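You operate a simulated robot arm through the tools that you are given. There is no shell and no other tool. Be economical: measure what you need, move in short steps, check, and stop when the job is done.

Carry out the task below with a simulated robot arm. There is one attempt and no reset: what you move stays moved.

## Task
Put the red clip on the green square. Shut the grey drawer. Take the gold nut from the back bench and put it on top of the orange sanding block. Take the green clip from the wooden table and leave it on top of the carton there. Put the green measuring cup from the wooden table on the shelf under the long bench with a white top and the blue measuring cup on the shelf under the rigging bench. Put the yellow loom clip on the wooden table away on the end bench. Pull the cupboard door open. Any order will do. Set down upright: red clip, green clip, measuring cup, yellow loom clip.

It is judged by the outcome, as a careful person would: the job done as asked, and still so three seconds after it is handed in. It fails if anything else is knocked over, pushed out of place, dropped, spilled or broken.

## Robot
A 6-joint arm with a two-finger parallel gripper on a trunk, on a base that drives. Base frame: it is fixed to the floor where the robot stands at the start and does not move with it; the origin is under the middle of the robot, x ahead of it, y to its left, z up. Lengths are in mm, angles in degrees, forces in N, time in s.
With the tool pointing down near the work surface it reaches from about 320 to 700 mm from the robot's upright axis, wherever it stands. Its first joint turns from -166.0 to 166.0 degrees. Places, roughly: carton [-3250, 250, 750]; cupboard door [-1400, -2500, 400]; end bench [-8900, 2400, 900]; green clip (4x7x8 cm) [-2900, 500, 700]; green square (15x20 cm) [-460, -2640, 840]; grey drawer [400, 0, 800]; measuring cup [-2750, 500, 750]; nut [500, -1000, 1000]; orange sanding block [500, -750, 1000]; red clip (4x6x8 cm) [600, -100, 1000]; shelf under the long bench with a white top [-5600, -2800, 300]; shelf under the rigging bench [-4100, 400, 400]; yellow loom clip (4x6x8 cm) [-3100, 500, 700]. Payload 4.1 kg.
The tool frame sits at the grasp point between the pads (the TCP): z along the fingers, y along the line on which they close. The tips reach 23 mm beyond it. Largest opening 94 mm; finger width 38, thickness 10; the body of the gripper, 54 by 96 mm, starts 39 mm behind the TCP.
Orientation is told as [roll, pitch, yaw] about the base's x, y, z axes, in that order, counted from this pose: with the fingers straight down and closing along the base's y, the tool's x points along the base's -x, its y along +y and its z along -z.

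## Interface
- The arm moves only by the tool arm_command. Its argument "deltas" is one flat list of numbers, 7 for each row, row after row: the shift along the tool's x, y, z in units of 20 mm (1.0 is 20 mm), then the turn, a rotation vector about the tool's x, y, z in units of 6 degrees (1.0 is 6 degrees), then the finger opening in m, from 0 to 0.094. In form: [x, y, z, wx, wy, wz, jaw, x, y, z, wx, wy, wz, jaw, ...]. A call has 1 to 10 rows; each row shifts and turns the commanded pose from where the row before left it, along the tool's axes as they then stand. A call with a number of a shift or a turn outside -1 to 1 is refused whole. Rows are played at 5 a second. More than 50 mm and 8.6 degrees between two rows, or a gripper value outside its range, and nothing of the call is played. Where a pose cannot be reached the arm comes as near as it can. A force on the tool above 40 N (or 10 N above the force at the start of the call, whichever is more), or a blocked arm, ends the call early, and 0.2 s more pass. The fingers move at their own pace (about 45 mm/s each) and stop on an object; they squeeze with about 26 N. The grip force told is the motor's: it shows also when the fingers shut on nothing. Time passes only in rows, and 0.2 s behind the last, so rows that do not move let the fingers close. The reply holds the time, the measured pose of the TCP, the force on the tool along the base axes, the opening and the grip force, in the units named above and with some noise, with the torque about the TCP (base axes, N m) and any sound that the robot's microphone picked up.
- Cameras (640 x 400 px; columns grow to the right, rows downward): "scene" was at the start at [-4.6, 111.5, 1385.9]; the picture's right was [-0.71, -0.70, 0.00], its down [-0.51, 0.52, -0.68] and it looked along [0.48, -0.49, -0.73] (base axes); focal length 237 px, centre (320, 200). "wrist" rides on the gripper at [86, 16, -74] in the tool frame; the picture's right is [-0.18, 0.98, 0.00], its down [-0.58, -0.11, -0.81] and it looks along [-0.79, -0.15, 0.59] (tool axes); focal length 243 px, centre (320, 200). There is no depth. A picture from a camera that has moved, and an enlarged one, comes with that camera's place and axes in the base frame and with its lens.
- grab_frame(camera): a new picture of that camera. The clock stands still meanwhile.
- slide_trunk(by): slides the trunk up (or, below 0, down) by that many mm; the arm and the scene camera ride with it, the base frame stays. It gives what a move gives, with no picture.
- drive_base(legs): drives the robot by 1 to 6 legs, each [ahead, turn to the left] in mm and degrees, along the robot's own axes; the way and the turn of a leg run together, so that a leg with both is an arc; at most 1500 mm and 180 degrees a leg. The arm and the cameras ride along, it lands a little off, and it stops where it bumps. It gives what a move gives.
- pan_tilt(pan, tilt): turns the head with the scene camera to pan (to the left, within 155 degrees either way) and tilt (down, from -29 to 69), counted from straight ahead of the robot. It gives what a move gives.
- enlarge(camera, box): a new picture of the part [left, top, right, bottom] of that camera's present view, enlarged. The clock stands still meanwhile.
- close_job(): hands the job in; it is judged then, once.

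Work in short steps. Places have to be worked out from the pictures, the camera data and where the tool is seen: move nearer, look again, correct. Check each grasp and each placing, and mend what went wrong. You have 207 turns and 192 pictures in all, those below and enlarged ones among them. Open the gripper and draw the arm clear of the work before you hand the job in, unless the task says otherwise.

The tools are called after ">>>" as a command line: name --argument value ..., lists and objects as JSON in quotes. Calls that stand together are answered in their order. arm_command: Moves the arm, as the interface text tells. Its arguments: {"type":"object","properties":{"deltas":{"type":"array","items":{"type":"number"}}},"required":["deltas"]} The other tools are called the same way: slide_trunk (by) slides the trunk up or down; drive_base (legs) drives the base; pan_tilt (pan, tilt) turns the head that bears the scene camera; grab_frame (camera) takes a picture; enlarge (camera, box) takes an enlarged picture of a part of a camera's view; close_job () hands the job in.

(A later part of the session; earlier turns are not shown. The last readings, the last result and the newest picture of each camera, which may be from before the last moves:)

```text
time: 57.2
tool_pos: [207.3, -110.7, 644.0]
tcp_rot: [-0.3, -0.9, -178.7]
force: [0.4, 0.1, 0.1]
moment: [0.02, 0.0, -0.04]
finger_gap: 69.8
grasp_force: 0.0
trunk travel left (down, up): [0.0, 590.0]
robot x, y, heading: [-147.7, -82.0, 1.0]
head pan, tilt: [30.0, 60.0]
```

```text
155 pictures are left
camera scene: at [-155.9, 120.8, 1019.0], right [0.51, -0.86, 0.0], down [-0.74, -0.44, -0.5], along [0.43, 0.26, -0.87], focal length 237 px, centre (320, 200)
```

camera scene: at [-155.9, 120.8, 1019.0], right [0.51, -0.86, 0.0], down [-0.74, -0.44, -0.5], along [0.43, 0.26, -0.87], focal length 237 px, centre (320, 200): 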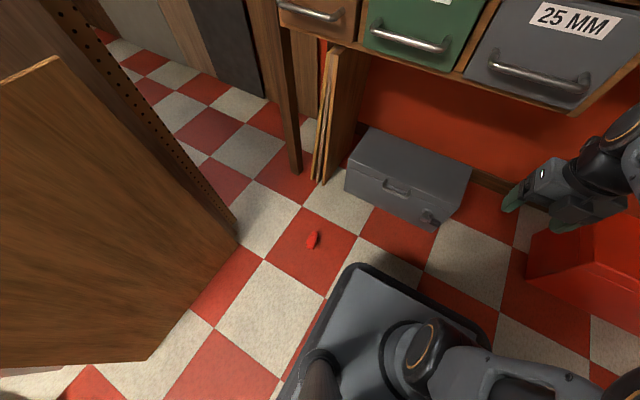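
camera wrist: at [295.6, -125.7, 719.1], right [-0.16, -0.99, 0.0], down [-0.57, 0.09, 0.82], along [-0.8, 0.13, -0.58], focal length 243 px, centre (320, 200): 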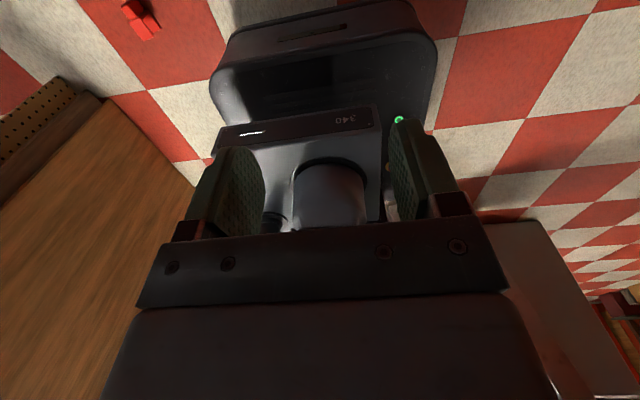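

Joint limit on that side; the clip sits to the left, so I unwind the hand the other way (360°), in batches.

>>> arm_command --deltas '[0, 0, 0, 0, 0, -1, 0.07, 0, 0, 0, 0, 0, -1, 0.07, 0, 0, 0, 0, 0, -1, 0.07, 0, 0, 0, 0, 0, -1, 0.07, 0, 0, 0, 0, 0, -1, 0.07, 0, 0, 0, 0, 0, -1, 0.07, 0, 0, 0, 0, 0, -1, 0.07, 0, 0, 0, 0, 0, -1, 0.07, 0, 0, 0, 0, 0, -1, 0.07, 0, 0, 0, 0, 0, -1, 0.07]'

>>> arm_command --deltas '[0, 0, 0, 0, 0, -1, 0.07, 0, 0, 0, 0, 0, -1, 0.07, 0, 0, 0, 0, 0, -1, 0.07, 0, 0, 0, 0, 0, -1, 0.07, 0, 0, 0, 0, 0, -1, 0.07, 0, 0, 0, 0, 0, -1, 0.07, 0, 0, 0, 0, 0, -1, 0.07, 0, 0, 0, 0, 0, -1, 0.07, 0, 0, 0, 0, 0, -1, 0.07, 0, 0, 0, 0, 0, -1, 0.07]'

>>> arm_command --deltas '[0, 0, 0, 0, 0, -1, 0.07, 0, 0, 0, 0, 0, -1, 0.07, 0, 0, 0, 0, 0, -1, 0.07, 0, 0, 0, 0, 0, -1, 0.07, 0, 0, 0, 0, 0, -1, 0.07, 0, 0, 0, 0, 0, -1, 0.07, 0, 0, 0, 0, 0, -1, 0.07, 0, 0, 0, 0, 0, -1, 0.07, 0, 0, 0, 0, 0, -1, 0.07, 0, 0, 0, 0, 0, -1, 0.07]'

>>> arm_command --deltas '[0, 1, 0, 0, 0, 0, 0.07, 0, 1, 0, 0, 0, 0, 0.07, 0, 1, 0, 0, 0, 0, 0.07, 0, 1, 0, 0, 0, 0, 0.07, 0, 1, 0, 0, 0, 0, 0.07, 0, 1, 0, 0, 0, 0, 0.07, 0, 1, 0, 0, 0, 0, 0.07, 0, 1, 0, 0, 0, 0, 0.07, 0, 1, 0, 0, 0, 0, 0.07, 0, 1, 0, 0, 0, 0, 0.07]'

>>> grab_frame --camera "wrist"

```text
time: 59.4
tool_pos: [207.3, -112.0, 644.3]
tcp_rot: [-0.8, -0.3, -118.7]
force: [0.0, -0.4, -0.8]
moment: [0.01, 0.0, -0.02]
finger_gap: 70.2
grasp_force: 0.0
trunk travel left (down, up): [0.0, 590.0]
robot x, y, heading: [-152.0, -83.7, 0.8]
head pan, tilt: [30.0, 60.0]
```

```text
time: 61.6
tool_pos: [207.7, -112.0, 645.1]
tcp_rot: [-0.6, 0.8, -58.7]
force: [1.0, -0.4, -0.3]
moment: [0.03, 0.01, -0.02]
finger_gap: 70.1
grasp_force: 0.0
trunk travel left (down, up): [0.0, 590.0]
robot x, y, heading: [-148.4, -83.6, 0.8]
head pan, tilt: [30.0, 60.0]
```

```text
time: 63.8
tool_pos: [205.9, -110.8, 644.0]
tcp_rot: [0.3, 0.8, 1.5]
force: [-0.5, -0.5, -0.4]
moment: [0.02, 0.01, 0.01]
finger_gap: 69.6
grasp_force: 0.1
trunk travel left (down, up): [0.0, 590.0]
robot x, y, heading: [-153.0, -83.1, 0.8]
head pan, tilt: [30.0, 60.0]
```

```text
time: 66.0
tool_pos: [201.7, 88.8, 643.4]
tcp_rot: [0.4, 0.9, 1.3]
force: [-0.1, 0.0, 0.4]
moment: [-0.03, 0.0, -0.02]
finger_gap: 69.7
grasp_force: 0.0
trunk travel left (down, up): [0.0, 590.0]
robot x, y, heading: [-150.6, -79.4, 0.9]
head pan, tilt: [30.0, 60.0]
```

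```text
154 pictures are left
camera wrist: at [117.2, 103.4, 721.7], right [0.16, 0.99, 0.0], down [0.6, -0.1, 0.8], along [0.79, -0.13, -0.6], focal length 243 px, centre (320, 200)
```

wrist: 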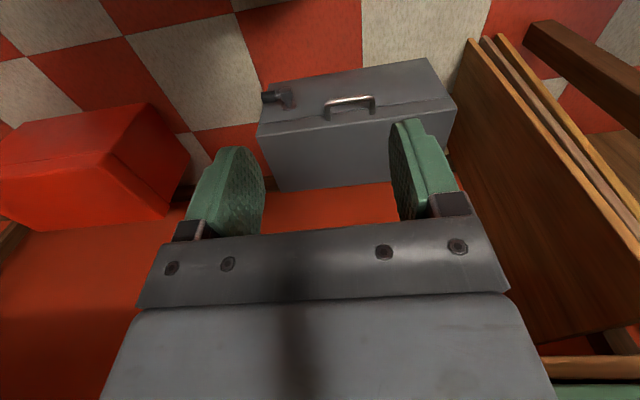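

Move left to above the clip, then rotate on to +180°.

>>> arm_command --deltas '[0.5, 1, 0, 0, 0, 0, 0.07, 0.5, 1, 0, 0, 0, 0, 0.07, 0.5, 1, 0, 0, 0, 0, 0.07, 0.5, 1, 0, 0, 0, 0, 0.07, 0, 1, 0, 0, 0, 0, 0.07, 0, 1, 0, 0, 0, 0, 0.07, 0, 1, 0, 0, 0, 0, 0.07, 0, 1, 0, 0, 0, 0, 0.07, 0, 1, 0, 0, 0, 0, 0.07, 0, 1, 0, 0, 0, 0, 0.07]'

>>> arm_command --deltas '[0, 0, 0, 0, 0, -1, 0.07, 0, 0, 0, 0, 0, -1, 0.07, 0, 0, 0, 0, 0, -1, 0.07, 0, 0, 0, 0, 0, -1, 0.07, 0, 0, 0, 0, 0, -1, 0.07, 0, 0, 0, 0, 0, -1, 0.07, 0, 0, 0, 0, 0, -1, 0.07, 0, 0, 0, 0, 0, -1, 0.07, 0, 0, 0, 0, 0, -1, 0.07, 0, 0, 0, 0, 0, -1, 0.07]'

>>> arm_command --deltas '[0, 0, 0, 0, 0, -1, 0.07, 0, 0, 0, 0, 0, -1, 0.07, 0, 0, 0, 0, 0, -1, 0.07, 0, 0, 0, 0, 0, -1, 0.07, 0, 0, 0, 0, 0, -1, 0.07, 0, 0, 0, 0, 0, -1, 0.07, 0, 0, 0, 0, 0, -1, 0.07, 0, 0, 0, 0, 0, -1, 0.07, 0, 0, 0, 0, 0, -1, 0.07, 0, 0, 0, 0, 0, -1, 0.07]'

>>> arm_command --deltas '[0, 0, 0, 0, 0, -1, 0.07, 0, 0, 0, 0, 0, -1, 0.07, 0, 0, 0, 0, 0, -1, 0.07, 0, 0, 0, 0, 0, -1, 0.07, 0, 0, 0, 0, 0, -1, 0.07, 0, 0, 0, 0, 0, -1, 0.07, 0, 0, 0, 0, 0, -1, 0.07, 0, 0, 0, 0, 0, -1, 0.07, 0, 0, 0, 0, 0, -1, 0.07, 0, 0, 0, 0, 0, -1, 0.07]'

>>> grab_frame --camera "wrist"

>>> grab_frame --camera "scene"

```text
time: 68.2
tool_pos: [158.7, 286.1, 645.8]
tcp_rot: [0.4, 0.8, 1.2]
force: [-0.2, -0.5, -0.3]
moment: [0.0, -0.01, 0.07]
finger_gap: 69.8
grasp_force: 0.0
trunk travel left (down, up): [0.0, 590.0]
robot x, y, heading: [-149.3, -80.7, 1.0]
head pan, tilt: [30.0, 60.0]
```

```text
time: 70.4
tool_pos: [158.8, 287.4, 646.5]
tcp_rot: [0.9, 0.1, 61.4]
force: [0.7, 0.1, -1.0]
moment: [-0.01, 0.01, 0.02]
finger_gap: 70.1
grasp_force: 0.1
trunk travel left (down, up): [0.0, 590.0]
robot x, y, heading: [-153.1, -81.5, 0.9]
head pan, tilt: [30.0, 60.0]
```

```text
time: 72.6
tool_pos: [158.2, 286.2, 647.9]
tcp_rot: [0.6, -0.7, 121.3]
force: [0.0, 0.2, 0.8]
moment: [0.01, 0.01, -0.04]
finger_gap: 70.0
grasp_force: 0.0
trunk travel left (down, up): [0.0, 590.0]
robot x, y, heading: [-150.0, -84.5, 0.8]
head pan, tilt: [30.0, 60.0]
```

```text
time: 74.8
tool_pos: [157.6, 286.4, 647.1]
tcp_rot: [-0.4, -0.8, -178.6]
force: [0.4, -0.5, -0.1]
moment: [-0.05, 0.02, 0.02]
finger_gap: 69.9
grasp_force: 0.1
trunk travel left (down, up): [0.0, 590.0]
robot x, y, heading: [-148.9, -81.0, 1.0]
head pan, tilt: [30.0, 60.0]
```

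```text
153 pictures are left
camera wrist: at [247.1, 273.4, 721.6], right [-0.16, -0.99, 0.0], down [-0.57, 0.09, 0.82], along [-0.8, 0.13, -0.58], focal length 243 px, centre (320, 200)
```

wrist: 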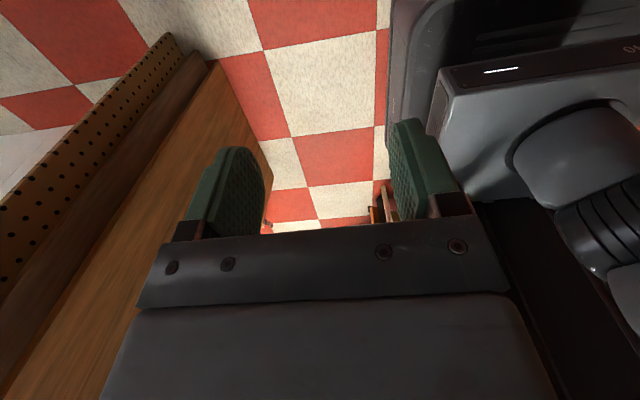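

```text
152 pictures are left
camera scene: at [-155.9, 120.9, 1019.0], right [0.51, -0.86, 0.0], down [-0.74, -0.44, -0.5], along [0.43, 0.26, -0.87], focal length 237 px, centre (320, 200)
```

scene: 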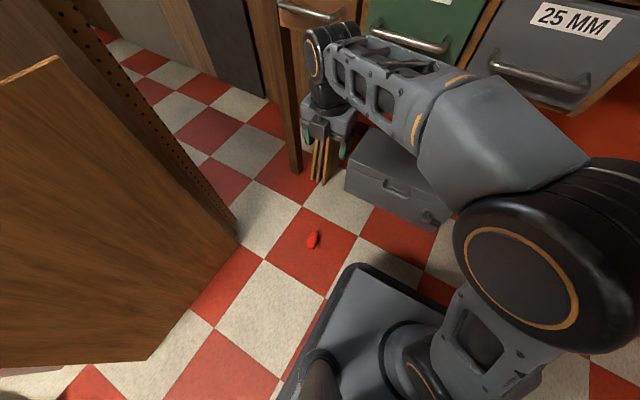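

Clip at about (147,343). Move over it and start down.

>>> arm_command --deltas '[-0.3, -1, 0, 0, 0, 0, 0.07, -0.2, -1, 0, 0, 0, 0, 0.07, 0, -0.85, 0.5, 0, 0, 0, 0.07, 0, 0, 1, 0, 0, 0, 0.07, 0, 0, 1, 0, 0, 0, 0.07, 0, 0, 1, 0, 0, 0, 0.07, 0, 0, 1, 0, 0, 0, 0.07, 0, 0, 1, 0, 0, 0, 0.07, 0, 0, 1, 0, 0, 0, 0.07, 0, 0, 1, 0, 0, 0, 0.07]'

>>> arm_command --deltas '[0, 0, 1, 0, 0, 0, 0.07, 0, 0, 1, 0, 0, 0, 0.07, 0, 0, 1, 0, 0, 0, 0.07, 0, 0, 1, 0, 0, 0, 0.07, 0, 0, 1, 0, 0, 0, 0.07, 0, 0, 1, 0, 0, 0, 0.07, 0, 0, 1, 0, 0, 0, 0.07, 0, 0, 1, 0, 0, 0, 0.07, 0, 0, 1, 0, 0, 0, 0.07, 0, 0, 1, 0, 0, 0, 0.07]'

>>> grab_frame --camera "wrist"

>>> grab_frame --camera "scene"

```text
time: 77.0
tool_pos: [144.1, 344.8, 496.5]
tcp_rot: [-0.3, -0.8, -178.6]
force: [-0.7, 0.2, 0.1]
moment: [0.01, -0.02, 0.0]
finger_gap: 69.9
grasp_force: 0.0
trunk travel left (down, up): [0.0, 590.0]
robot x, y, heading: [-148.6, -80.3, 0.9]
head pan, tilt: [30.0, 60.0]
```

```text
time: 79.2
tool_pos: [141.2, 345.2, 297.6]
tcp_rot: [-0.3, -0.8, -178.7]
force: [0.4, 0.0, 0.3]
moment: [0.05, 0.03, 0.0]
finger_gap: 69.8
grasp_force: 0.1
trunk travel left (down, up): [0.0, 590.0]
robot x, y, heading: [-153.1, -81.7, 0.9]
head pan, tilt: [30.0, 60.0]
```

```text
151 pictures are left
camera wrist: at [230.4, 331.8, 372.1], right [-0.16, -0.99, 0.0], down [-0.57, 0.09, 0.82], along [-0.8, 0.13, -0.58], focal length 243 px, centre (320, 200)
```

wrist: 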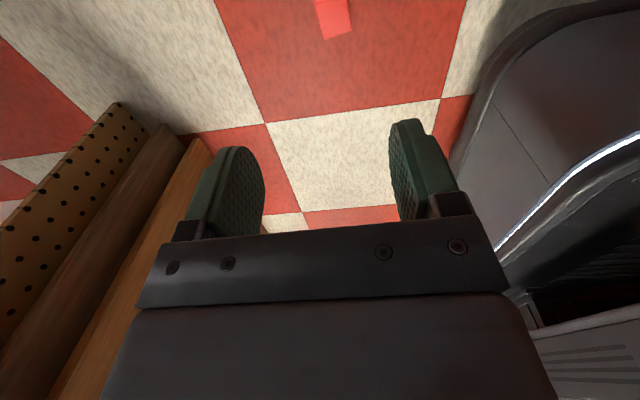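

```text
150 pictures are left
camera scene: at [-156.0, 120.9, 1019.0], right [0.51, -0.86, 0.0], down [-0.74, -0.44, -0.5], along [0.43, 0.26, -0.87], focal length 237 px, centre (320, 200)
```

scene: 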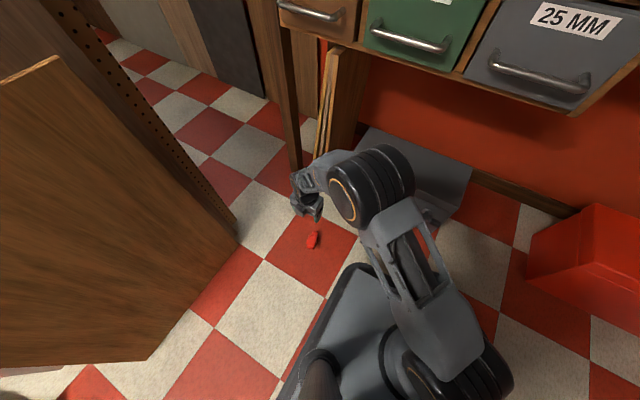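

Clip is aligned with the x axis, at y≈337. Continue down to z≈140.

>>> arm_command --deltas '[0.2, 0.2, 1, 0, 0, 0, 0.07, 0, 0.2, 1, 0, 0, 0, 0.07, 0, 0, 1, 0, 0, 0, 0.07, 0, 0, 1, 0, 0, 0, 0.07, 0, 0, 1, 0, 0, 0, 0.07, 0, 0, 1, 0, 0, 0, 0.07, 0, 0, 1, 0, 0, 0, 0.07, 0, 0, 1, 0, 0, 0, 0.07]'

>>> grab_frame --camera "wrist"

>>> enlarge --camera "scene" --box '[240, 140, 440, 280]'

```text
time: 81.0
tool_pos: [143.9, 338.6, 137.6]
tcp_rot: [-0.2, -0.9, -178.7]
force: [-0.3, -0.4, 0.5]
moment: [-0.02, 0.0, -0.04]
finger_gap: 70.0
grasp_force: 0.1
trunk travel left (down, up): [0.0, 590.0]
robot x, y, heading: [-148.8, -78.3, 1.0]
head pan, tilt: [30.0, 60.0]
```

```text
149 pictures are left
camera wrist: at [232.4, 324.1, 212.1], right [-0.16, -0.99, 0.0], down [-0.57, 0.09, 0.82], along [-0.8, 0.13, -0.58], focal length 243 px, centre (320, 200)
```

wrist: 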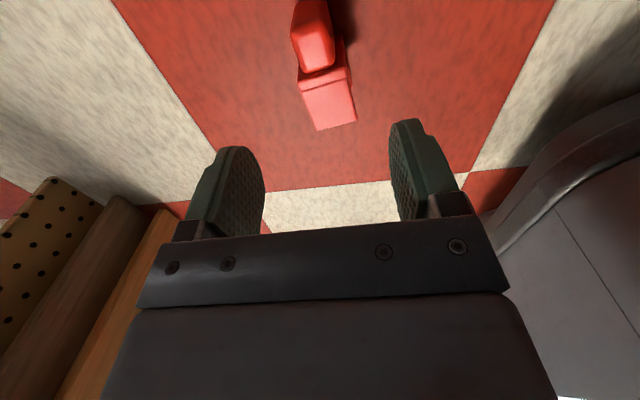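

```text
2.86 times, centred on (340, 210) of scene
camera zoom: at [-156.0, 120.9, 1019.0], right [0.51, -0.86, 0.0], down [-0.74, -0.44, -0.5], along [0.43, 0.26, -0.87], focal length 676 px, centre (263, 171)
```

zoom: 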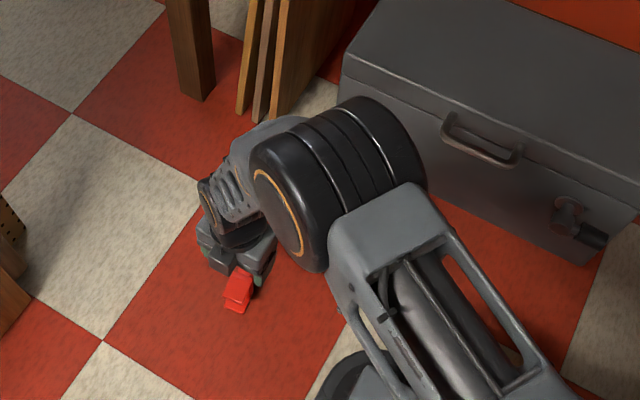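

The clip's axis is yawed about +8°. I align, shift to (150,335) and go down to z≈30.

>>> arm_command --deltas '[0.3, 0.15, 0, 0, 0, -0.7, 0.07, 0, 0, 0.8, 0, 0, -0.6, 0.07, 0, 0, 1, 0, 0, 0, 0.07, 0, 0, 1, 0, 0, 0, 0.07, 0, 0, 0.8, 0, 0, 0, 0.07]'

>>> grab_frame --camera "wrist"

```text
time: 82.2
tool_pos: [148.8, 336.3, 65.4]
tcp_rot: [-0.4, -0.8, -170.9]
force: [1.6, 0.6, 0.4]
moment: [0.04, -0.02, -0.01]
finger_gap: 70.1
grasp_force: 0.0
trunk travel left (down, up): [0.0, 590.0]
robot x, y, heading: [-147.8, -77.2, 1.0]
head pan, tilt: [30.0, 60.0]
```

```text
147 pictures are left
camera wrist: at [238.2, 334.7, 139.4], right [-0.03, -1.0, 0.0], down [-0.58, 0.01, 0.82], along [-0.81, 0.02, -0.58], focal length 243 px, centre (320, 200)
```

wrist: 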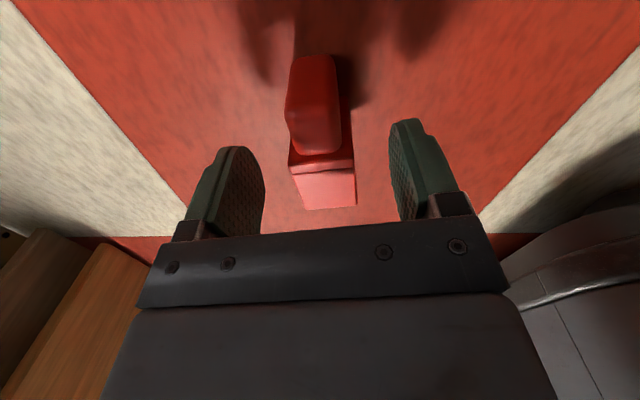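

Well centred. Down to z≈32 and close.

>>> arm_command --deltas '[0, 0, 0.9, 0, 0, 0, 0.07, 0, 0, 0.75, 0, 0, 0, 0.07, 0, 0, 0, 0, 0, 0, 0.07, 0, 0, 0, 0, 0, 0, 0.02, 0, 0, 0, 0, 0, 0, 0.02, 0, 0, 0, 0, 0, 0, 0.02, 0, 0, 0, 0, 0, 0, 0.02]'

>>> grab_frame --camera "wrist"

```text
time: 83.8
tool_pos: [148.9, 336.8, 32.0]
tcp_rot: [-0.5, -0.8, -171.0]
force: [-0.6, 1.1, -0.7]
moment: [-0.03, 0.01, 0.02]
finger_gap: 33.6
grasp_force: 26.0
trunk travel left (down, up): [0.0, 590.0]
robot x, y, heading: [-148.7, -77.6, 0.8]
head pan, tilt: [30.0, 60.0]
```

```text
146 pictures are left
camera wrist: at [237.6, 334.1, 106.6], right [-0.03, -1.0, 0.0], down [-0.58, 0.01, 0.82], along [-0.81, 0.02, -0.58], focal length 243 px, centre (320, 200)
```

wrist: 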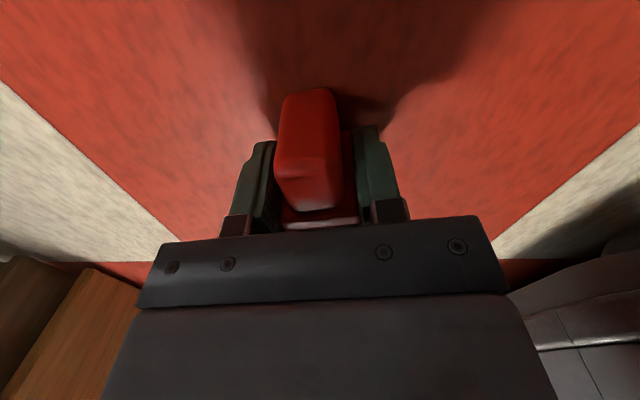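

Gripped (33.6 mm). I lift in small steps with the jaw commanded fully shut.

>>> arm_command --deltas '[0, 0, -0.5, 0, 0, 0, 0, 0, 0, -1, 0, 0, 0, 0, 0, 0, -1, 0, 0, 0, 0, 0, 0, -1, 0, 0, 0, 0, 0, 0, -1, 0, 0, 0, 0, 0, 0, -1, 0, 0, 0, 0, 0, 0, -1, 0, 0, 0, 0, 0, 0, -1, 0, 0, 0, 0, 0, 0, -1, 0, 0, 0, 0, 0, 0, -1, 0, 0, 0, 0]'

>>> arm_command --deltas '[0, 0, -1, 0, 0, 0, 0, 0, 0, -1, 0, 0, 0, 0, 0, 0, -1, 0, 0, 0, 0, 0, 0, -1, 0, 0, 0, 0, 0, 0, -1, 0, 0, 0, 0, 0, 0, -1, 0, 0, 0, 0, 0, 0, -1, 0, 0, 0, 0, 0, 0, -1, 0, 0, 0, 0, 0, 0, -1, 0, 0, 0, 0, 0, 0, -1, 0, 0, 0, 0]'

>>> grab_frame --camera "wrist"

```text
time: 86.0
tool_pos: [150.1, 335.1, 222.7]
tcp_rot: [-0.4, -0.7, -170.9]
force: [-0.3, 0.5, 0.4]
moment: [0.01, -0.01, -0.02]
finger_gap: 33.6
grasp_force: 26.2
trunk travel left (down, up): [0.0, 590.0]
robot x, y, heading: [-144.9, -84.9, 1.0]
head pan, tilt: [30.0, 60.0]
```

```text
time: 88.2
tool_pos: [154.4, 333.9, 422.7]
tcp_rot: [-0.4, -0.8, -171.0]
force: [-0.1, -0.5, -1.2]
moment: [-0.01, 0.01, 0.01]
finger_gap: 33.6
grasp_force: 26.4
trunk travel left (down, up): [0.0, 590.0]
robot x, y, heading: [-148.4, -80.1, 0.7]
head pan, tilt: [30.0, 60.0]
```

```text
145 pictures are left
camera wrist: at [244.2, 332.2, 497.0], right [-0.03, -1.0, 0.0], down [-0.58, 0.01, 0.82], along [-0.81, 0.02, -0.58], focal length 243 px, centre (320, 200)
```

wrist: 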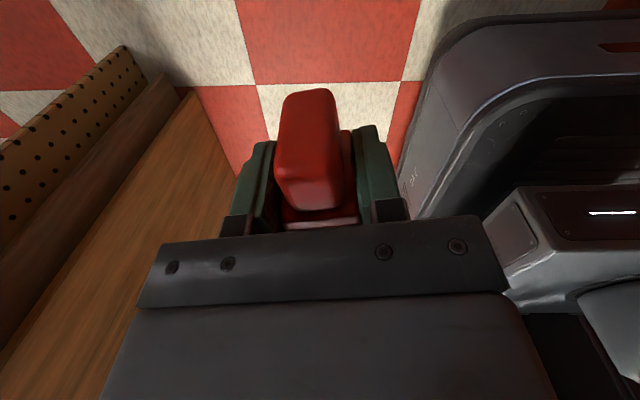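

Held. Retract inward and up, then turn right in small legs and check.

>>> arm_command --deltas '[-0.83, 0.97, -1, 0, 0, 0, 0, -0.83, 0.97, -1, 0, 0, 0, 0, -0.83, 0.97, -1, 0, 0, 0, 0, -0.83, 0.97, -1, 0, 0, 0, 0, -0.83, 0.97, -1, 0, 0, 0, 0, -0.83, 0.97, -1, 0, 0, 0, 0, 0, 0, -1, 0, 0, 0, 0, 0, 0, -1, 0, 0, 0, 0]'

>>> drive_base --legs '[[0, -5], [0, -10]]'

```text
time: 90.0
tool_pos: [75.4, 203.4, 583.0]
tcp_rot: [-0.4, -0.8, -171.0]
force: [-0.3, 0.7, -0.8]
moment: [0.01, -0.02, -0.01]
finger_gap: 33.4
grasp_force: 25.9
trunk travel left (down, up): [0.0, 590.0]
robot x, y, heading: [-146.1, -77.4, 0.5]
head pan, tilt: [30.0, 60.0]
```

```text
time: 91.6
tool_pos: [142.1, 134.4, 583.7]
tcp_rot: [-0.4, -0.8, 174.0]
force: [0.2, -0.1, 0.4]
moment: [-0.02, 0.0, 0.0]
finger_gap: 33.6
grasp_force: 26.0
trunk travel left (down, up): [0.0, 590.0]
robot x, y, heading: [-150.5, -81.6, -14.2]
head pan, tilt: [30.0, 60.0]
```

Still held. Continue turning in 15° legs.

>>> drive_base --legs '[[0, -15], [0, -15], [0, -15], [0, -15], [0, -15]]'

>>> pan_tilt --pan 0 --tilt 25

>>> grab_frame --camera "scene"

```text
time: 96.4
tool_pos: [134.3, -305.6, 583.0]
tcp_rot: [-0.4, -0.8, 99.4]
force: [-0.9, -0.2, -1.3]
moment: [0.01, -0.01, -0.05]
finger_gap: 33.6
grasp_force: 26.3
trunk travel left (down, up): [0.0, 590.0]
robot x, y, heading: [-148.1, -79.4, -88.7]
head pan, tilt: [30.0, 60.0]
```

```text
time: 97.4
tool_pos: [133.4, -304.4, 582.9]
tcp_rot: [-0.4, -0.9, 99.4]
force: [0.8, 0.2, -0.7]
moment: [-0.02, 0.01, -0.02]
finger_gap: 33.5
grasp_force: 25.8
trunk travel left (down, up): [0.0, 590.0]
robot x, y, heading: [-151.6, -80.7, -88.9]
head pan, tilt: [0.0, 25.0]
```

```text
144 pictures are left
camera scene: at [16.6, -107.5, 1069.0], right [-1.0, -0.02, 0.0], down [-0.01, 0.42, -0.91], along [0.02, -0.91, -0.42], focal length 237 px, centre (320, 200)
```

scene: 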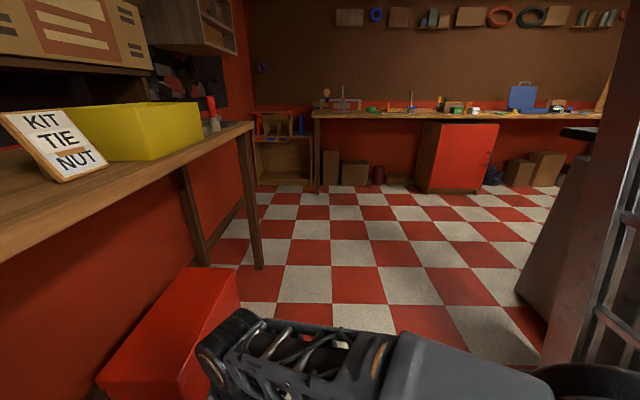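

Held through the turn. Now drive toward the far bench along a line to about (-400,-1900).

>>> drive_base --legs '[[0, -8.5], [100, 0], [300, 0], [400, 0]]'

>>> drive_base --legs '[[400, 0], [400, 0], [200, 0]]'

>>> grab_frame --camera "scene"

```text
time: 102.9
tool_pos: [-1.3, -1138.5, 582.7]
tcp_rot: [-0.3, -0.9, 90.9]
force: [0.0, -0.1, -0.3]
moment: [-0.01, -0.02, -0.01]
finger_gap: 33.4
grasp_force: 26.2
trunk travel left (down, up): [0.0, 590.0]
robot x, y, heading: [-245.5, -877.8, -97.4]
head pan, tilt: [0.0, 25.0]
```

```text
time: 108.7
tool_pos: [-124.2, -2132.6, 583.4]
tcp_rot: [-0.4, -0.8, 91.1]
force: [-0.9, 0.4, -0.4]
moment: [-0.04, -0.01, 0.01]
finger_gap: 33.5
grasp_force: 25.9
trunk travel left (down, up): [0.0, 590.0]
robot x, y, heading: [-375.6, -1870.5, -97.2]
head pan, tilt: [0.0, 25.0]
```

```text
143 pictures are left
camera scene: at [-213.6, -1920.5, 1069.0], right [-0.99, 0.12, 0.0], down [0.05, 0.42, -0.91], along [-0.11, -0.9, -0.42], focal length 237 px, centre (320, 200)
```

scene: 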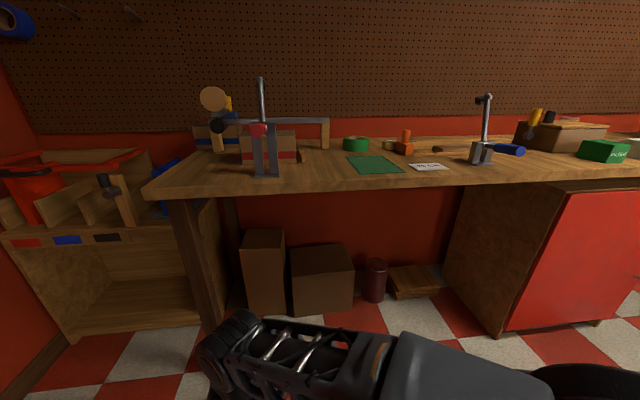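

Green square is around (-480,-2655), bench top ≈845, front edge y≈-2500. I raise the trunk, move 170 mm nearer and bring the arm to the front.

>>> slide_trunk --by 300

>>> drive_base --legs '[[85, 0], [85, 0]]'

>>> arm_command --deltas '[0.43, 0.98, -0.39, 0, 0, 0, 0, 0.43, 0.98, -0.39, 0, 0, 0, 0, 0.43, 0.98, -0.39, 0, 0, 0, 0, 0.43, 0.98, -0.39, 0, 0, 0, 0, 0.43, 0.98, -0.39, 0, 0, 0, 0, 0.43, 0.98, -0.39, 0, 0, 0, 0, 0.43, 0.98, -0.39, 0, 0, 0, 0, 0.43, 0.98, -0.39, 0, 0, 0, 0]'

>>> arm_command --deltas '[0.43, 0.98, -0.39, 0, 0, 0, 0, 0.43, 0.98, -0.39, 0, 0, 0, 0, 0.43, 0.98, -0.39, 0, 0, 0, 0, 0.43, 0.98, -0.39, 0, 0, 0, 0, 0.43, 0.98, -0.39, 0, 0, 0, 0, 0.43, 0.98, -0.39, 0, 0, 0, 0, 0.43, 0.98, -0.39, 0, 0, 0, 0]'

>>> grab_frame --camera "scene"

```text
time: 111.7
tool_pos: [-124.2, -2131.1, 882.1]
tcp_rot: [-0.5, -0.8, 91.1]
force: [0.4, -0.4, -0.5]
moment: [0.01, 0.0, 0.01]
finger_gap: 33.8
grasp_force: 25.8
trunk travel left (down, up): [-300.0, 290.0]
robot x, y, heading: [-376.8, -1869.2, -97.3]
head pan, tilt: [0.0, 25.0]
```

```text
time: 113.5
tool_pos: [-146.6, -2302.4, 883.0]
tcp_rot: [-0.5, -0.8, 91.1]
force: [0.5, -0.3, 0.3]
moment: [-0.03, -0.03, -0.01]
finger_gap: 33.7
grasp_force: 26.4
trunk travel left (down, up): [-300.0, 290.0]
robot x, y, heading: [-396.0, -2038.2, -97.0]
head pan, tilt: [0.0, 25.0]
```

```text
time: 115.3
tool_pos: [-302.6, -2373.9, 943.3]
tcp_rot: [-0.5, -0.8, 91.1]
force: [-0.3, 0.1, -0.3]
moment: [-0.01, 0.02, 0.03]
finger_gap: 33.7
grasp_force: 25.9
trunk travel left (down, up): [-300.0, 290.0]
robot x, y, heading: [-392.9, -2037.7, -96.9]
head pan, tilt: [0.0, 25.0]
```

```text
time: 116.9
tool_pos: [-353.5, -2426.2, 995.3]
tcp_rot: [-0.2, -0.8, 90.9]
force: [-0.4, 0.0, -1.1]
moment: [0.01, 0.0, -0.04]
finger_gap: 33.6
grasp_force: 26.2
out of reach, approached as far as the arm can: row 3, 4, 5, 6, 7
trunk travel left (down, up): [-300.0, 290.0]
robot x, y, heading: [-395.1, -2042.0, -97.2]
head pan, tilt: [0.0, 25.0]
```

```text
142 pictures are left
camera scene: at [-234.7, -2089.6, 1369.0], right [-0.99, 0.12, 0.0], down [0.05, 0.42, -0.91], along [-0.11, -0.9, -0.42], focal length 237 px, centre (320, 200)
```

scene: 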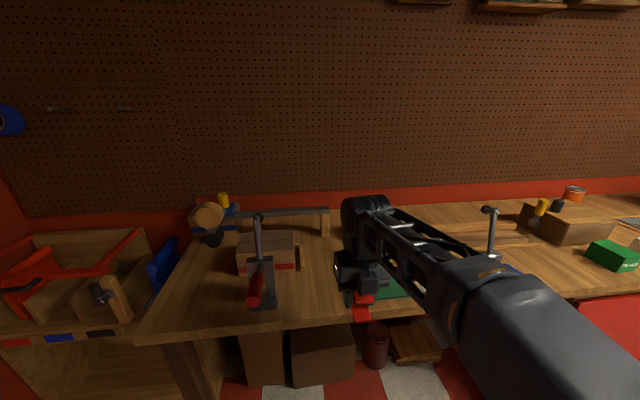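

The wrist roll limits at ~175°. I turn back 14° so the hand fits in front, then tilt it forward to horizontal (clip will end ~7° off upright, which settles on release).

>>> arm_command --deltas '[0, 0, 0, 0, 0, 0.8, 0, 0, 0, 0, 0, 0, 0.8, 0, 0, 0, 0, 0, 0, 0.8, 0, 0.3, 0.82, 0, 0, 0, 0, 0, 0.3, 0.82, 0, 0, 0, 0, 0, 0.3, 0.82, 0, 0, 0, 0, 0, 0.3, 0.82, 0, 0, 0, 0, 0, 0.3, 0.82, 0, 0, 0, 0, 0]'

>>> arm_command --deltas '[0, 0, -0.5, 0.12, 0.99, 0, 0, 0, 0, -0.5, 0.12, 0.99, 0, 0, 0, 0, 0, 0.12, 0.99, 0, 0, 0, 0, 0, 0.12, 0.99, 0, 0, 0, 0, 0, 0.12, 0.99, 0, 0]'

>>> grab_frame --camera "wrist"

```text
time: 118.7
tool_pos: [-437.6, -2436.1, 995.4]
tcp_rot: [0.0, -1.0, 76.5]
force: [0.1, -0.8, -0.7]
moment: [0.0, 0.01, 0.02]
finger_gap: 33.4
grasp_force: 26.1
trunk travel left (down, up): [-300.0, 290.0]
robot x, y, heading: [-396.0, -2039.2, -97.0]
head pan, tilt: [0.0, 25.0]
```

```text
time: 119.9
tool_pos: [-440.5, -2436.6, 1015.2]
tcp_rot: [-4.0, 28.9, 75.3]
force: [0.3, 0.0, -0.1]
moment: [-0.02, -0.03, 0.01]
finger_gap: 33.5
grasp_force: 26.4
trunk travel left (down, up): [-300.0, 290.0]
robot x, y, heading: [-396.1, -2037.2, -97.3]
head pan, tilt: [0.0, 25.0]
```

```text
141 pictures are left
camera wrist: at [-469.1, -2469.3, 1122.8], right [-0.92, 0.37, -0.15], down [0.28, 0.86, 0.43], along [0.29, 0.35, -0.89], focal length 243 px, centre (320, 200)
```

wrist: 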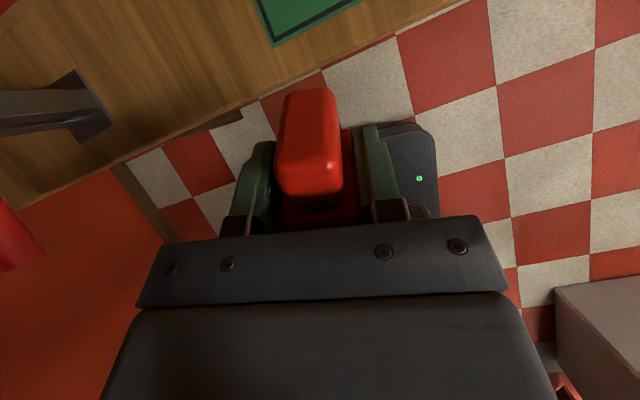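

>>> arm_command --deltas '[0.4, 0, 0.3, 0.12, 0.99, 0, 0, 0.4, 0, 0.3, 0.12, 0.99, 0, 0, 0.3, 0, 0.4, 0.12, 0.99, 0, 0, 0.3, 0, 0.4, 0.12, 0.99, 0, 0, 0.2, 0, 0.5, 0.12, 0.99, 0, 0, 0.1, 0, 0.5, 0.12, 0.99, 0, 0, 0.1, 0, 0.5, 0.12, 0.99, 0, 0, 0, 0, 0.5, 0.12, 0.99, 0, 0, 0, 0, 0.5, 0.12, 0.99, 0, 0, 0, 0, 0.5, 0.12, 0.99, 0, 0]'

>>> grab_frame --camera "wrist"

>>> grab_frame --camera "scene"

```text
time: 122.1
tool_pos: [-454.5, -2533.3, 994.4]
tcp_rot: [-81.8, 82.7, 1.7]
force: [-0.1, -0.8, -0.4]
moment: [0.03, -0.01, 0.02]
finger_gap: 33.5
grasp_force: 26.4
trunk travel left (down, up): [-300.0, 290.0]
robot x, y, heading: [-396.7, -2041.3, -97.3]
head pan, tilt: [0.0, 25.0]
```

```text
140 pictures are left
camera wrist: at [-472.9, -2457.1, 1081.2], right [-0.95, 0.11, -0.31], down [0.27, 0.79, -0.55], along [0.18, -0.6, -0.78], focal length 243 px, centre (320, 200)
```

wrist: 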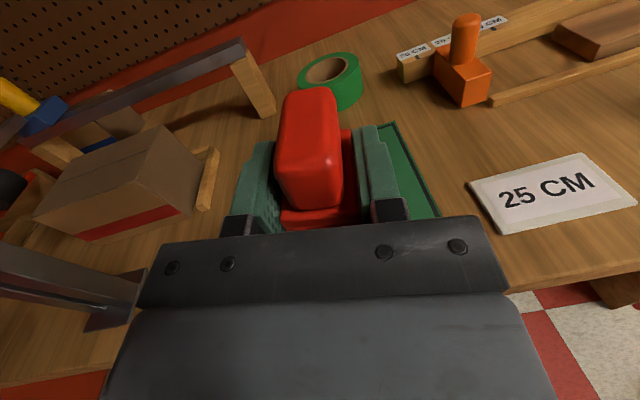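

```text
139 pictures are left
camera scene: at [-234.7, -2089.5, 1369.1], right [-0.99, 0.12, 0.0], down [0.05, 0.42, -0.91], along [-0.11, -0.9, -0.42], focal length 237 px, centre (320, 200)
```

scene: 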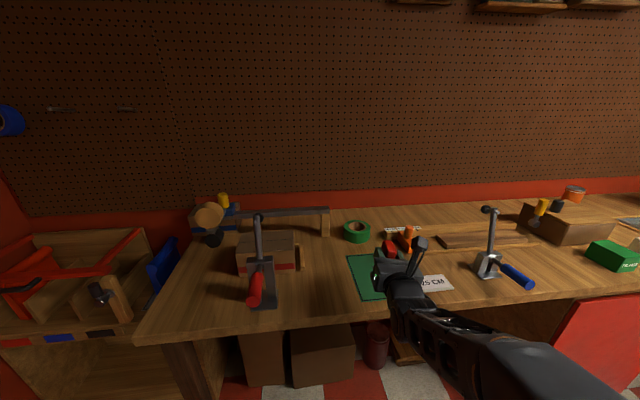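

Horizontal, clip upright-ish. Bench top ≈857, square centre ≈(-470,-2630). I move over the front half of the square, dip the nose 4°, and come down to TCP z≈905.

>>> arm_command --deltas '[0, 0.25, 1, 0, 0, -0.3, 0, 0, 0.25, 1, 0, 0, 0, 0, 0, 0, 0.35, 0, -0.7, 0, 0, -1, 0, 0, 0, 0, 0, 0, -1, 0, 0, 0, 0, 0, 0, -1, 0, 0, 0, 0, 0, 0]'

>>> grab_frame --camera "wrist"

>>> enlarge --camera "scene" --box '[320, 200, 480, 320]'

```text
time: 123.5
tool_pos: [-463.7, -2574.1, 932.6]
tcp_rot: [-46.0, 82.4, 37.8]
force: [0.4, 0.7, 0.1]
moment: [0.01, -0.01, 0.0]
finger_gap: 33.5
grasp_force: 26.2
trunk travel left (down, up): [-300.0, 290.0]
robot x, y, heading: [-395.9, -2036.9, -97.1]
head pan, tilt: [0.0, 25.0]
```

```text
138 pictures are left
camera wrist: at [-480.3, -2505.0, 1025.8], right [-0.95, 0.12, -0.28], down [0.25, 0.83, -0.49], along [0.17, -0.54, -0.83], focal length 243 px, centre (320, 200)
```

wrist: 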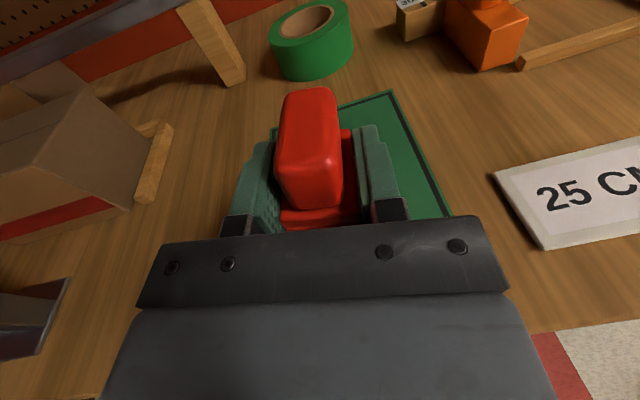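

```text
3.33 times, centred on (400, 260) of scene
camera zoom: at [-234.8, -2089.6, 1369.1], right [-0.99, 0.12, 0.0], down [0.05, 0.42, -0.91], along [-0.11, -0.9, -0.42], focal length 789 px, centre (53, 0)
```

zoom: 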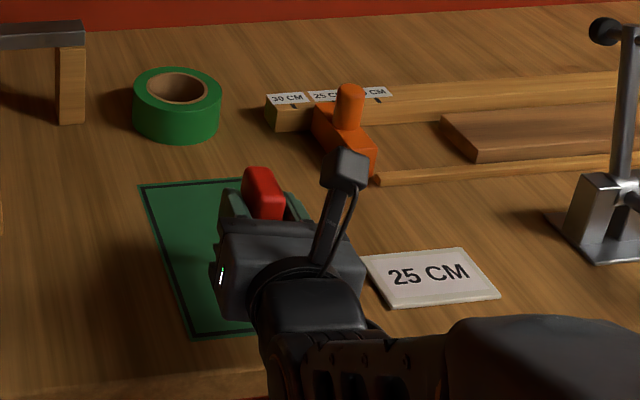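

Well placed in x; 15 mm further forward, then lower gently until contact.

>>> arm_command --deltas '[0, 0, 0.75, 0, 0, 0, 0, -1, 0, 0, 0, 0, 0, 0, -0.4, 0, 0, 0, 0, 0, 0, -0.2, 0, 0, 0, 0, 0, 0, -0.2, 0, 0, 0, 0, 0, 0]'

>>> grab_frame --camera "wrist"

>>> enlarge --camera "scene" --box '[320, 200, 480, 320]'

```text
time: 124.7
tool_pos: [-462.4, -2586.0, 897.1]
tcp_rot: [-47.4, 82.2, 36.7]
force: [0.6, 0.7, 0.0]
moment: [-0.03, -0.03, -0.02]
finger_gap: 33.8
grasp_force: 25.9
trunk travel left (down, up): [-300.0, 290.0]
robot x, y, heading: [-395.7, -2038.6, -97.2]
head pan, tilt: [0.0, 25.0]
```

```text
136 pictures are left
camera wrist: at [-480.5, -2516.9, 988.7], right [-0.95, 0.12, -0.28], down [0.25, 0.84, -0.49], along [0.18, -0.54, -0.82], focal length 243 px, centre (320, 200)
```

wrist: 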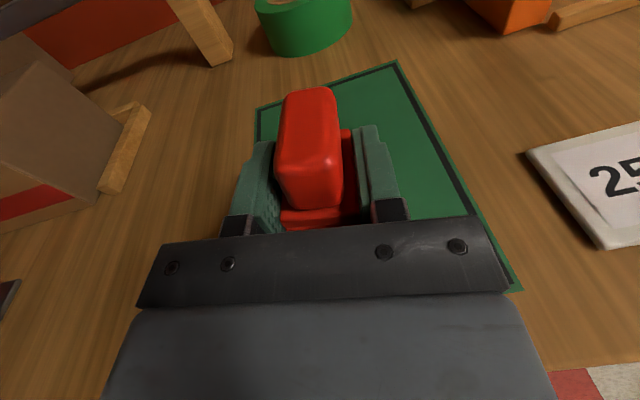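

```text
3.33 times, centred on (400, 260) of scene
camera zoom: at [-234.8, -2089.6, 1369.1], right [-0.99, 0.12, 0.0], down [0.05, 0.42, -0.91], along [-0.11, -0.9, -0.42], focal length 789 px, centre (53, 0)
```

zoom: 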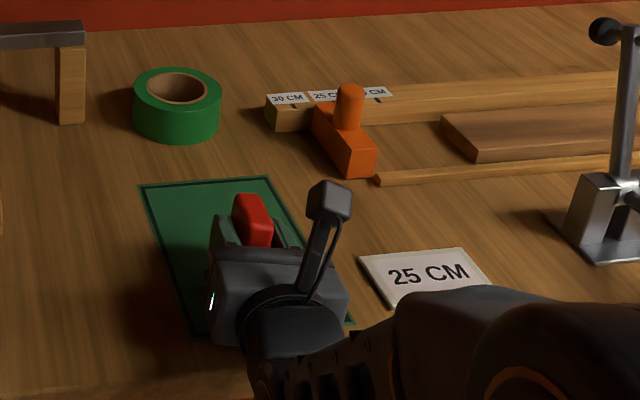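

Good spot; keep lowering in 3 mm rows until contact.

>>> arm_command --deltas '[-0.15, 0, 0, 0, 0, 0, 0, -0.15, 0, 0, 0, 0, 0, 0, -0.15, 0, 0, 0, 0, 0, 0]'

```text
time: 125.5
tool_pos: [-463.2, -2586.4, 896.6]
tcp_rot: [-55.8, 83.0, 28.6]
force: [-0.1, 3.2, 13.8]
moment: [0.8, 0.07, 0.01]
finger_gap: 33.6
grasp_force: 26.3
trunk travel left (down, up): [-300.0, 290.0]
robot x, y, heading: [-397.6, -2039.6, -96.9]
head pan, tilt: [0.0, 25.0]
stopped in row 3: the force on the tool passed its limit at 43 N (the readings are from after the stop); the commanded pose is now the measured one
```

The gripper body seems to touch first (moment says 58 mm behind). I dip the nose ~5° more and lower again.

>>> arm_command --deltas '[0.1, 0, 0, 0, -0.9, 0, 0, -0.15, 0, 0, 0, 0, 0, 0, -0.15, 0, 0, 0, 0, 0, 0]'

```text
time: 126.3
tool_pos: [-462.5, -2585.2, 892.6]
tcp_rot: [-31.8, 79.1, 52.8]
force: [0.2, 0.1, 16.3]
moment: [-0.42, 0.28, 0.01]
finger_gap: 33.7
grasp_force: 26.3
trunk travel left (down, up): [-300.0, 290.0]
robot x, y, heading: [-392.0, -2039.1, -97.0]
head pan, tilt: [0.0, 25.0]
```

Now the clip's own foot bears (contact 26 mm ahead). Release gently.

>>> arm_command --deltas '[0.1, 0, 0, 0, 0, 0, 0.04, 0, 0, 0, 0, 0, 0, 0.05, 0, 0, 0, 0, 0, 0, 0.06, 0, 0, 0, 0, 0, 0, 0.06]'

>>> grab_frame --camera "wrist"

```text
time: 127.3
tool_pos: [-463.2, -2586.2, 891.6]
tcp_rot: [-30.6, 78.6, 54.0]
force: [-0.4, 0.1, 0.4]
moment: [0.0, 0.0, 0.0]
finger_gap: 60.1
grasp_force: 0.0
trunk travel left (down, up): [-300.0, 290.0]
robot x, y, heading: [-394.9, -2038.8, -97.0]
head pan, tilt: [0.0, 25.0]
```

```text
134 pictures are left
camera wrist: at [-481.6, -2524.5, 988.3], right [-0.95, 0.13, -0.28], down [0.24, 0.87, -0.42], along [0.19, -0.47, -0.86], focal length 243 px, centre (320, 200)
```

wrist: 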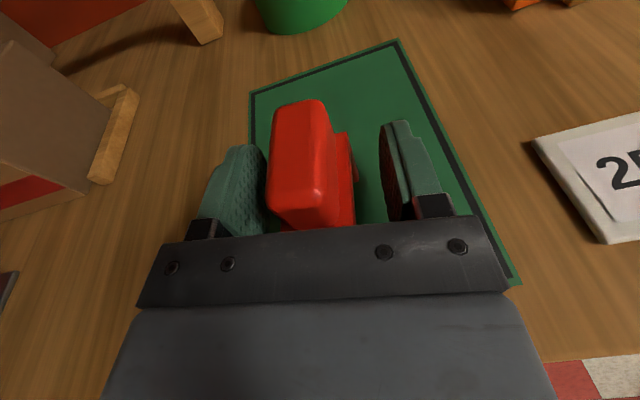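

Settled. Open wider and pull straight back.

>>> arm_command --deltas '[0, 0, 0, 0, 0, 0, 0.085, 0, 0, 0, 0, 0, 0, 0.085, 0.1, 0, -1, 0, 0, 0, 0.085, 0.1, 0, -1, 0, 0, 0, 0.085, 0, 0, -1, 0, 0, 0, 0.085, 0, 0, -1, 0, 0, 0, 0.085, 0, 0, -1, 0, 0, 0, 0.085, 0, 0, -1, 0, 0, 0, 0.085]'

>>> grab_frame --camera "wrist"

>>> enlarge --camera "scene" --box '[320, 200, 480, 320]'

```text
time: 129.1
tool_pos: [-460.4, -2507.8, 929.8]
tcp_rot: [-30.6, 78.6, 54.0]
force: [-0.5, 0.4, 0.7]
moment: [-0.05, 0.01, 0.01]
finger_gap: 85.1
grasp_force: 0.1
out of reach, approached as far as the arm can: row 6, 7, 8
trunk travel left (down, up): [-300.0, 290.0]
robot x, y, heading: [-391.1, -2040.4, -97.1]
head pan, tilt: [0.0, 25.0]
```

```text
133 pictures are left
camera wrist: at [-478.8, -2447.0, 1027.3], right [-0.95, 0.13, -0.28], down [0.24, 0.87, -0.42], along [0.19, -0.47, -0.86], focal length 243 px, centre (320, 200)
```

wrist: 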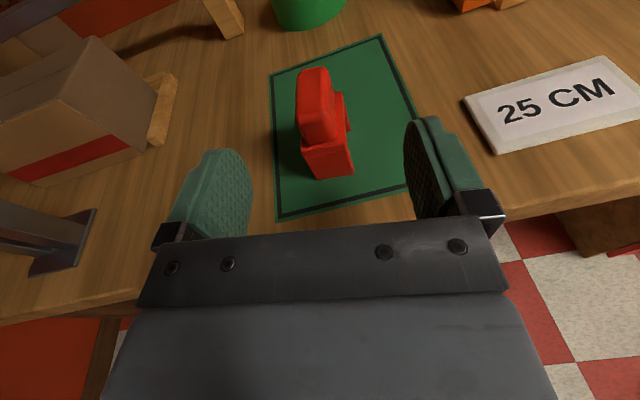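

```text
3.33 times, centred on (400, 260) of scene
camera zoom: at [-234.7, -2089.6, 1369.0], right [-0.99, 0.12, 0.0], down [0.05, 0.42, -0.91], along [-0.11, -0.9, -0.42], focal length 789 px, centre (53, 0)
```

zoom: 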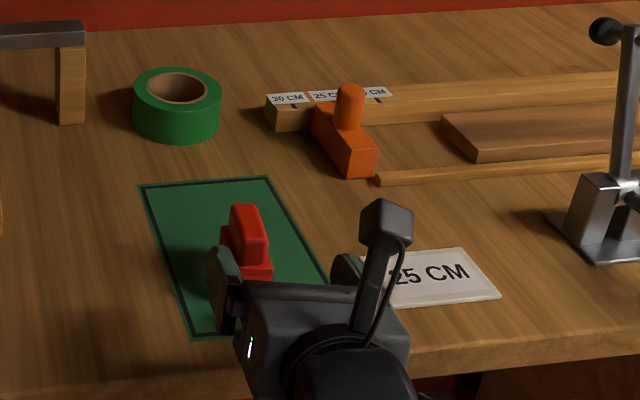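

Red clip stands upright on the square. Next the cupboard: back off and look at it.

>>> drive_base --legs '[[-350, 0]]'

>>> pan_tilt --pan -50 --tilt 30

>>> grab_frame --camera "scene"

```text
time: 131.4
tool_pos: [-417.7, -2160.8, 930.1]
tcp_rot: [-30.5, 78.6, 54.1]
force: [0.4, 0.1, -0.3]
moment: [0.0, -0.01, -0.01]
finger_gap: 85.0
grasp_force: 0.1
trunk travel left (down, up): [-300.0, 290.0]
robot x, y, heading: [-354.3, -1691.8, -97.4]
head pan, tilt: [0.0, 25.0]
```

```text
time: 132.6
tool_pos: [-416.1, -2161.8, 930.1]
tcp_rot: [-30.6, 78.6, 54.1]
force: [0.3, 0.2, 0.0]
moment: [0.0, -0.04, 0.0]
finger_gap: 85.0
grasp_force: 0.0
trunk travel left (down, up): [-300.0, 290.0]
robot x, y, heading: [-350.8, -1692.6, -97.2]
head pan, tilt: [-50.0, 30.0]
```

```text
131 pictures are left
camera scene: at [-256.3, -1699.9, 1361.1], right [-0.55, 0.84, 0.0], down [0.42, 0.27, -0.87], along [-0.73, -0.47, -0.5], focal length 237 px, centre (320, 200)
```

scene: 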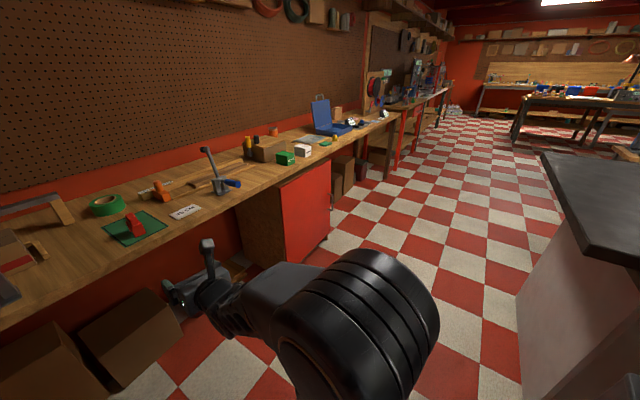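

>>> enlarge --camera "scene" --box '[230, 140, 350, 280]'

```text
2.86 times, centred on (290, 210) of scene
camera zoom: at [-256.3, -1699.9, 1361.1], right [-0.55, 0.84, 0.0], down [0.42, 0.27, -0.87], along [-0.73, -0.47, -0.5], focal length 676 px, centre (406, 171)
```

zoom: 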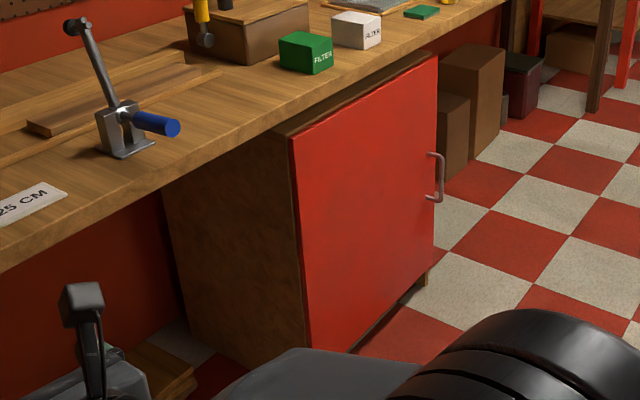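

The handle is a vertical bar at the door's far (−x) edge, around (-1540,-2425,490); hinge on the near side. I drive to its far side, about (-1780,-1850), and face the handle.

>>> drive_base --legs '[[0, -76.5], [1000, 0], [440, 0], [0, 110]]'

>>> pan_tilt --pan 0 --tilt 45

>>> grab_frame --camera "scene"

```text
time: 147.9
tool_pos: [-1590.2, -2274.5, 929.6]
tcp_rot: [-30.6, 78.5, 86.0]
force: [0.8, -0.7, -0.4]
moment: [0.01, 0.01, 0.0]
finger_gap: 84.9
grasp_force: 0.1
trunk travel left (down, up): [-300.0, 290.0]
robot x, y, heading: [-1787.4, -1842.4, -65.0]
head pan, tilt: [-50.0, 30.0]
```

```text
time: 149.1
tool_pos: [-1589.9, -2275.9, 931.0]
tcp_rot: [-30.6, 78.7, 86.0]
force: [0.8, 0.4, 0.6]
moment: [0.01, 0.0, -0.02]
finger_gap: 84.8
grasp_force: 0.0
trunk travel left (down, up): [-300.0, 290.0]
robot x, y, heading: [-1785.8, -1842.0, -65.0]
head pan, tilt: [0.0, 45.0]
```

```text
129 pictures are left
camera scene: at [-1625.9, -1790.0, 1338.5], right [-0.91, -0.42, 0.0], down [-0.3, 0.64, -0.71], along [0.3, -0.64, -0.71], focal length 237 px, centre (320, 200)
```

scene: 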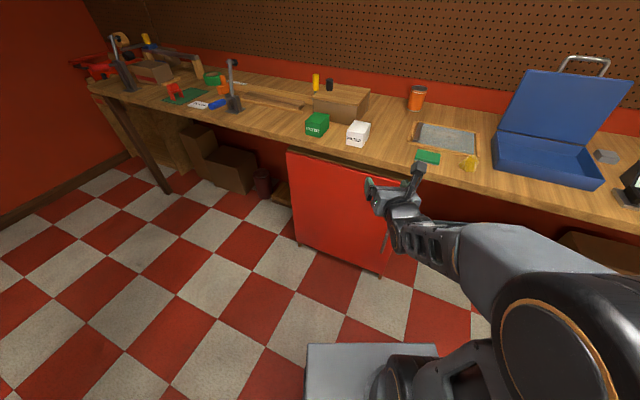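

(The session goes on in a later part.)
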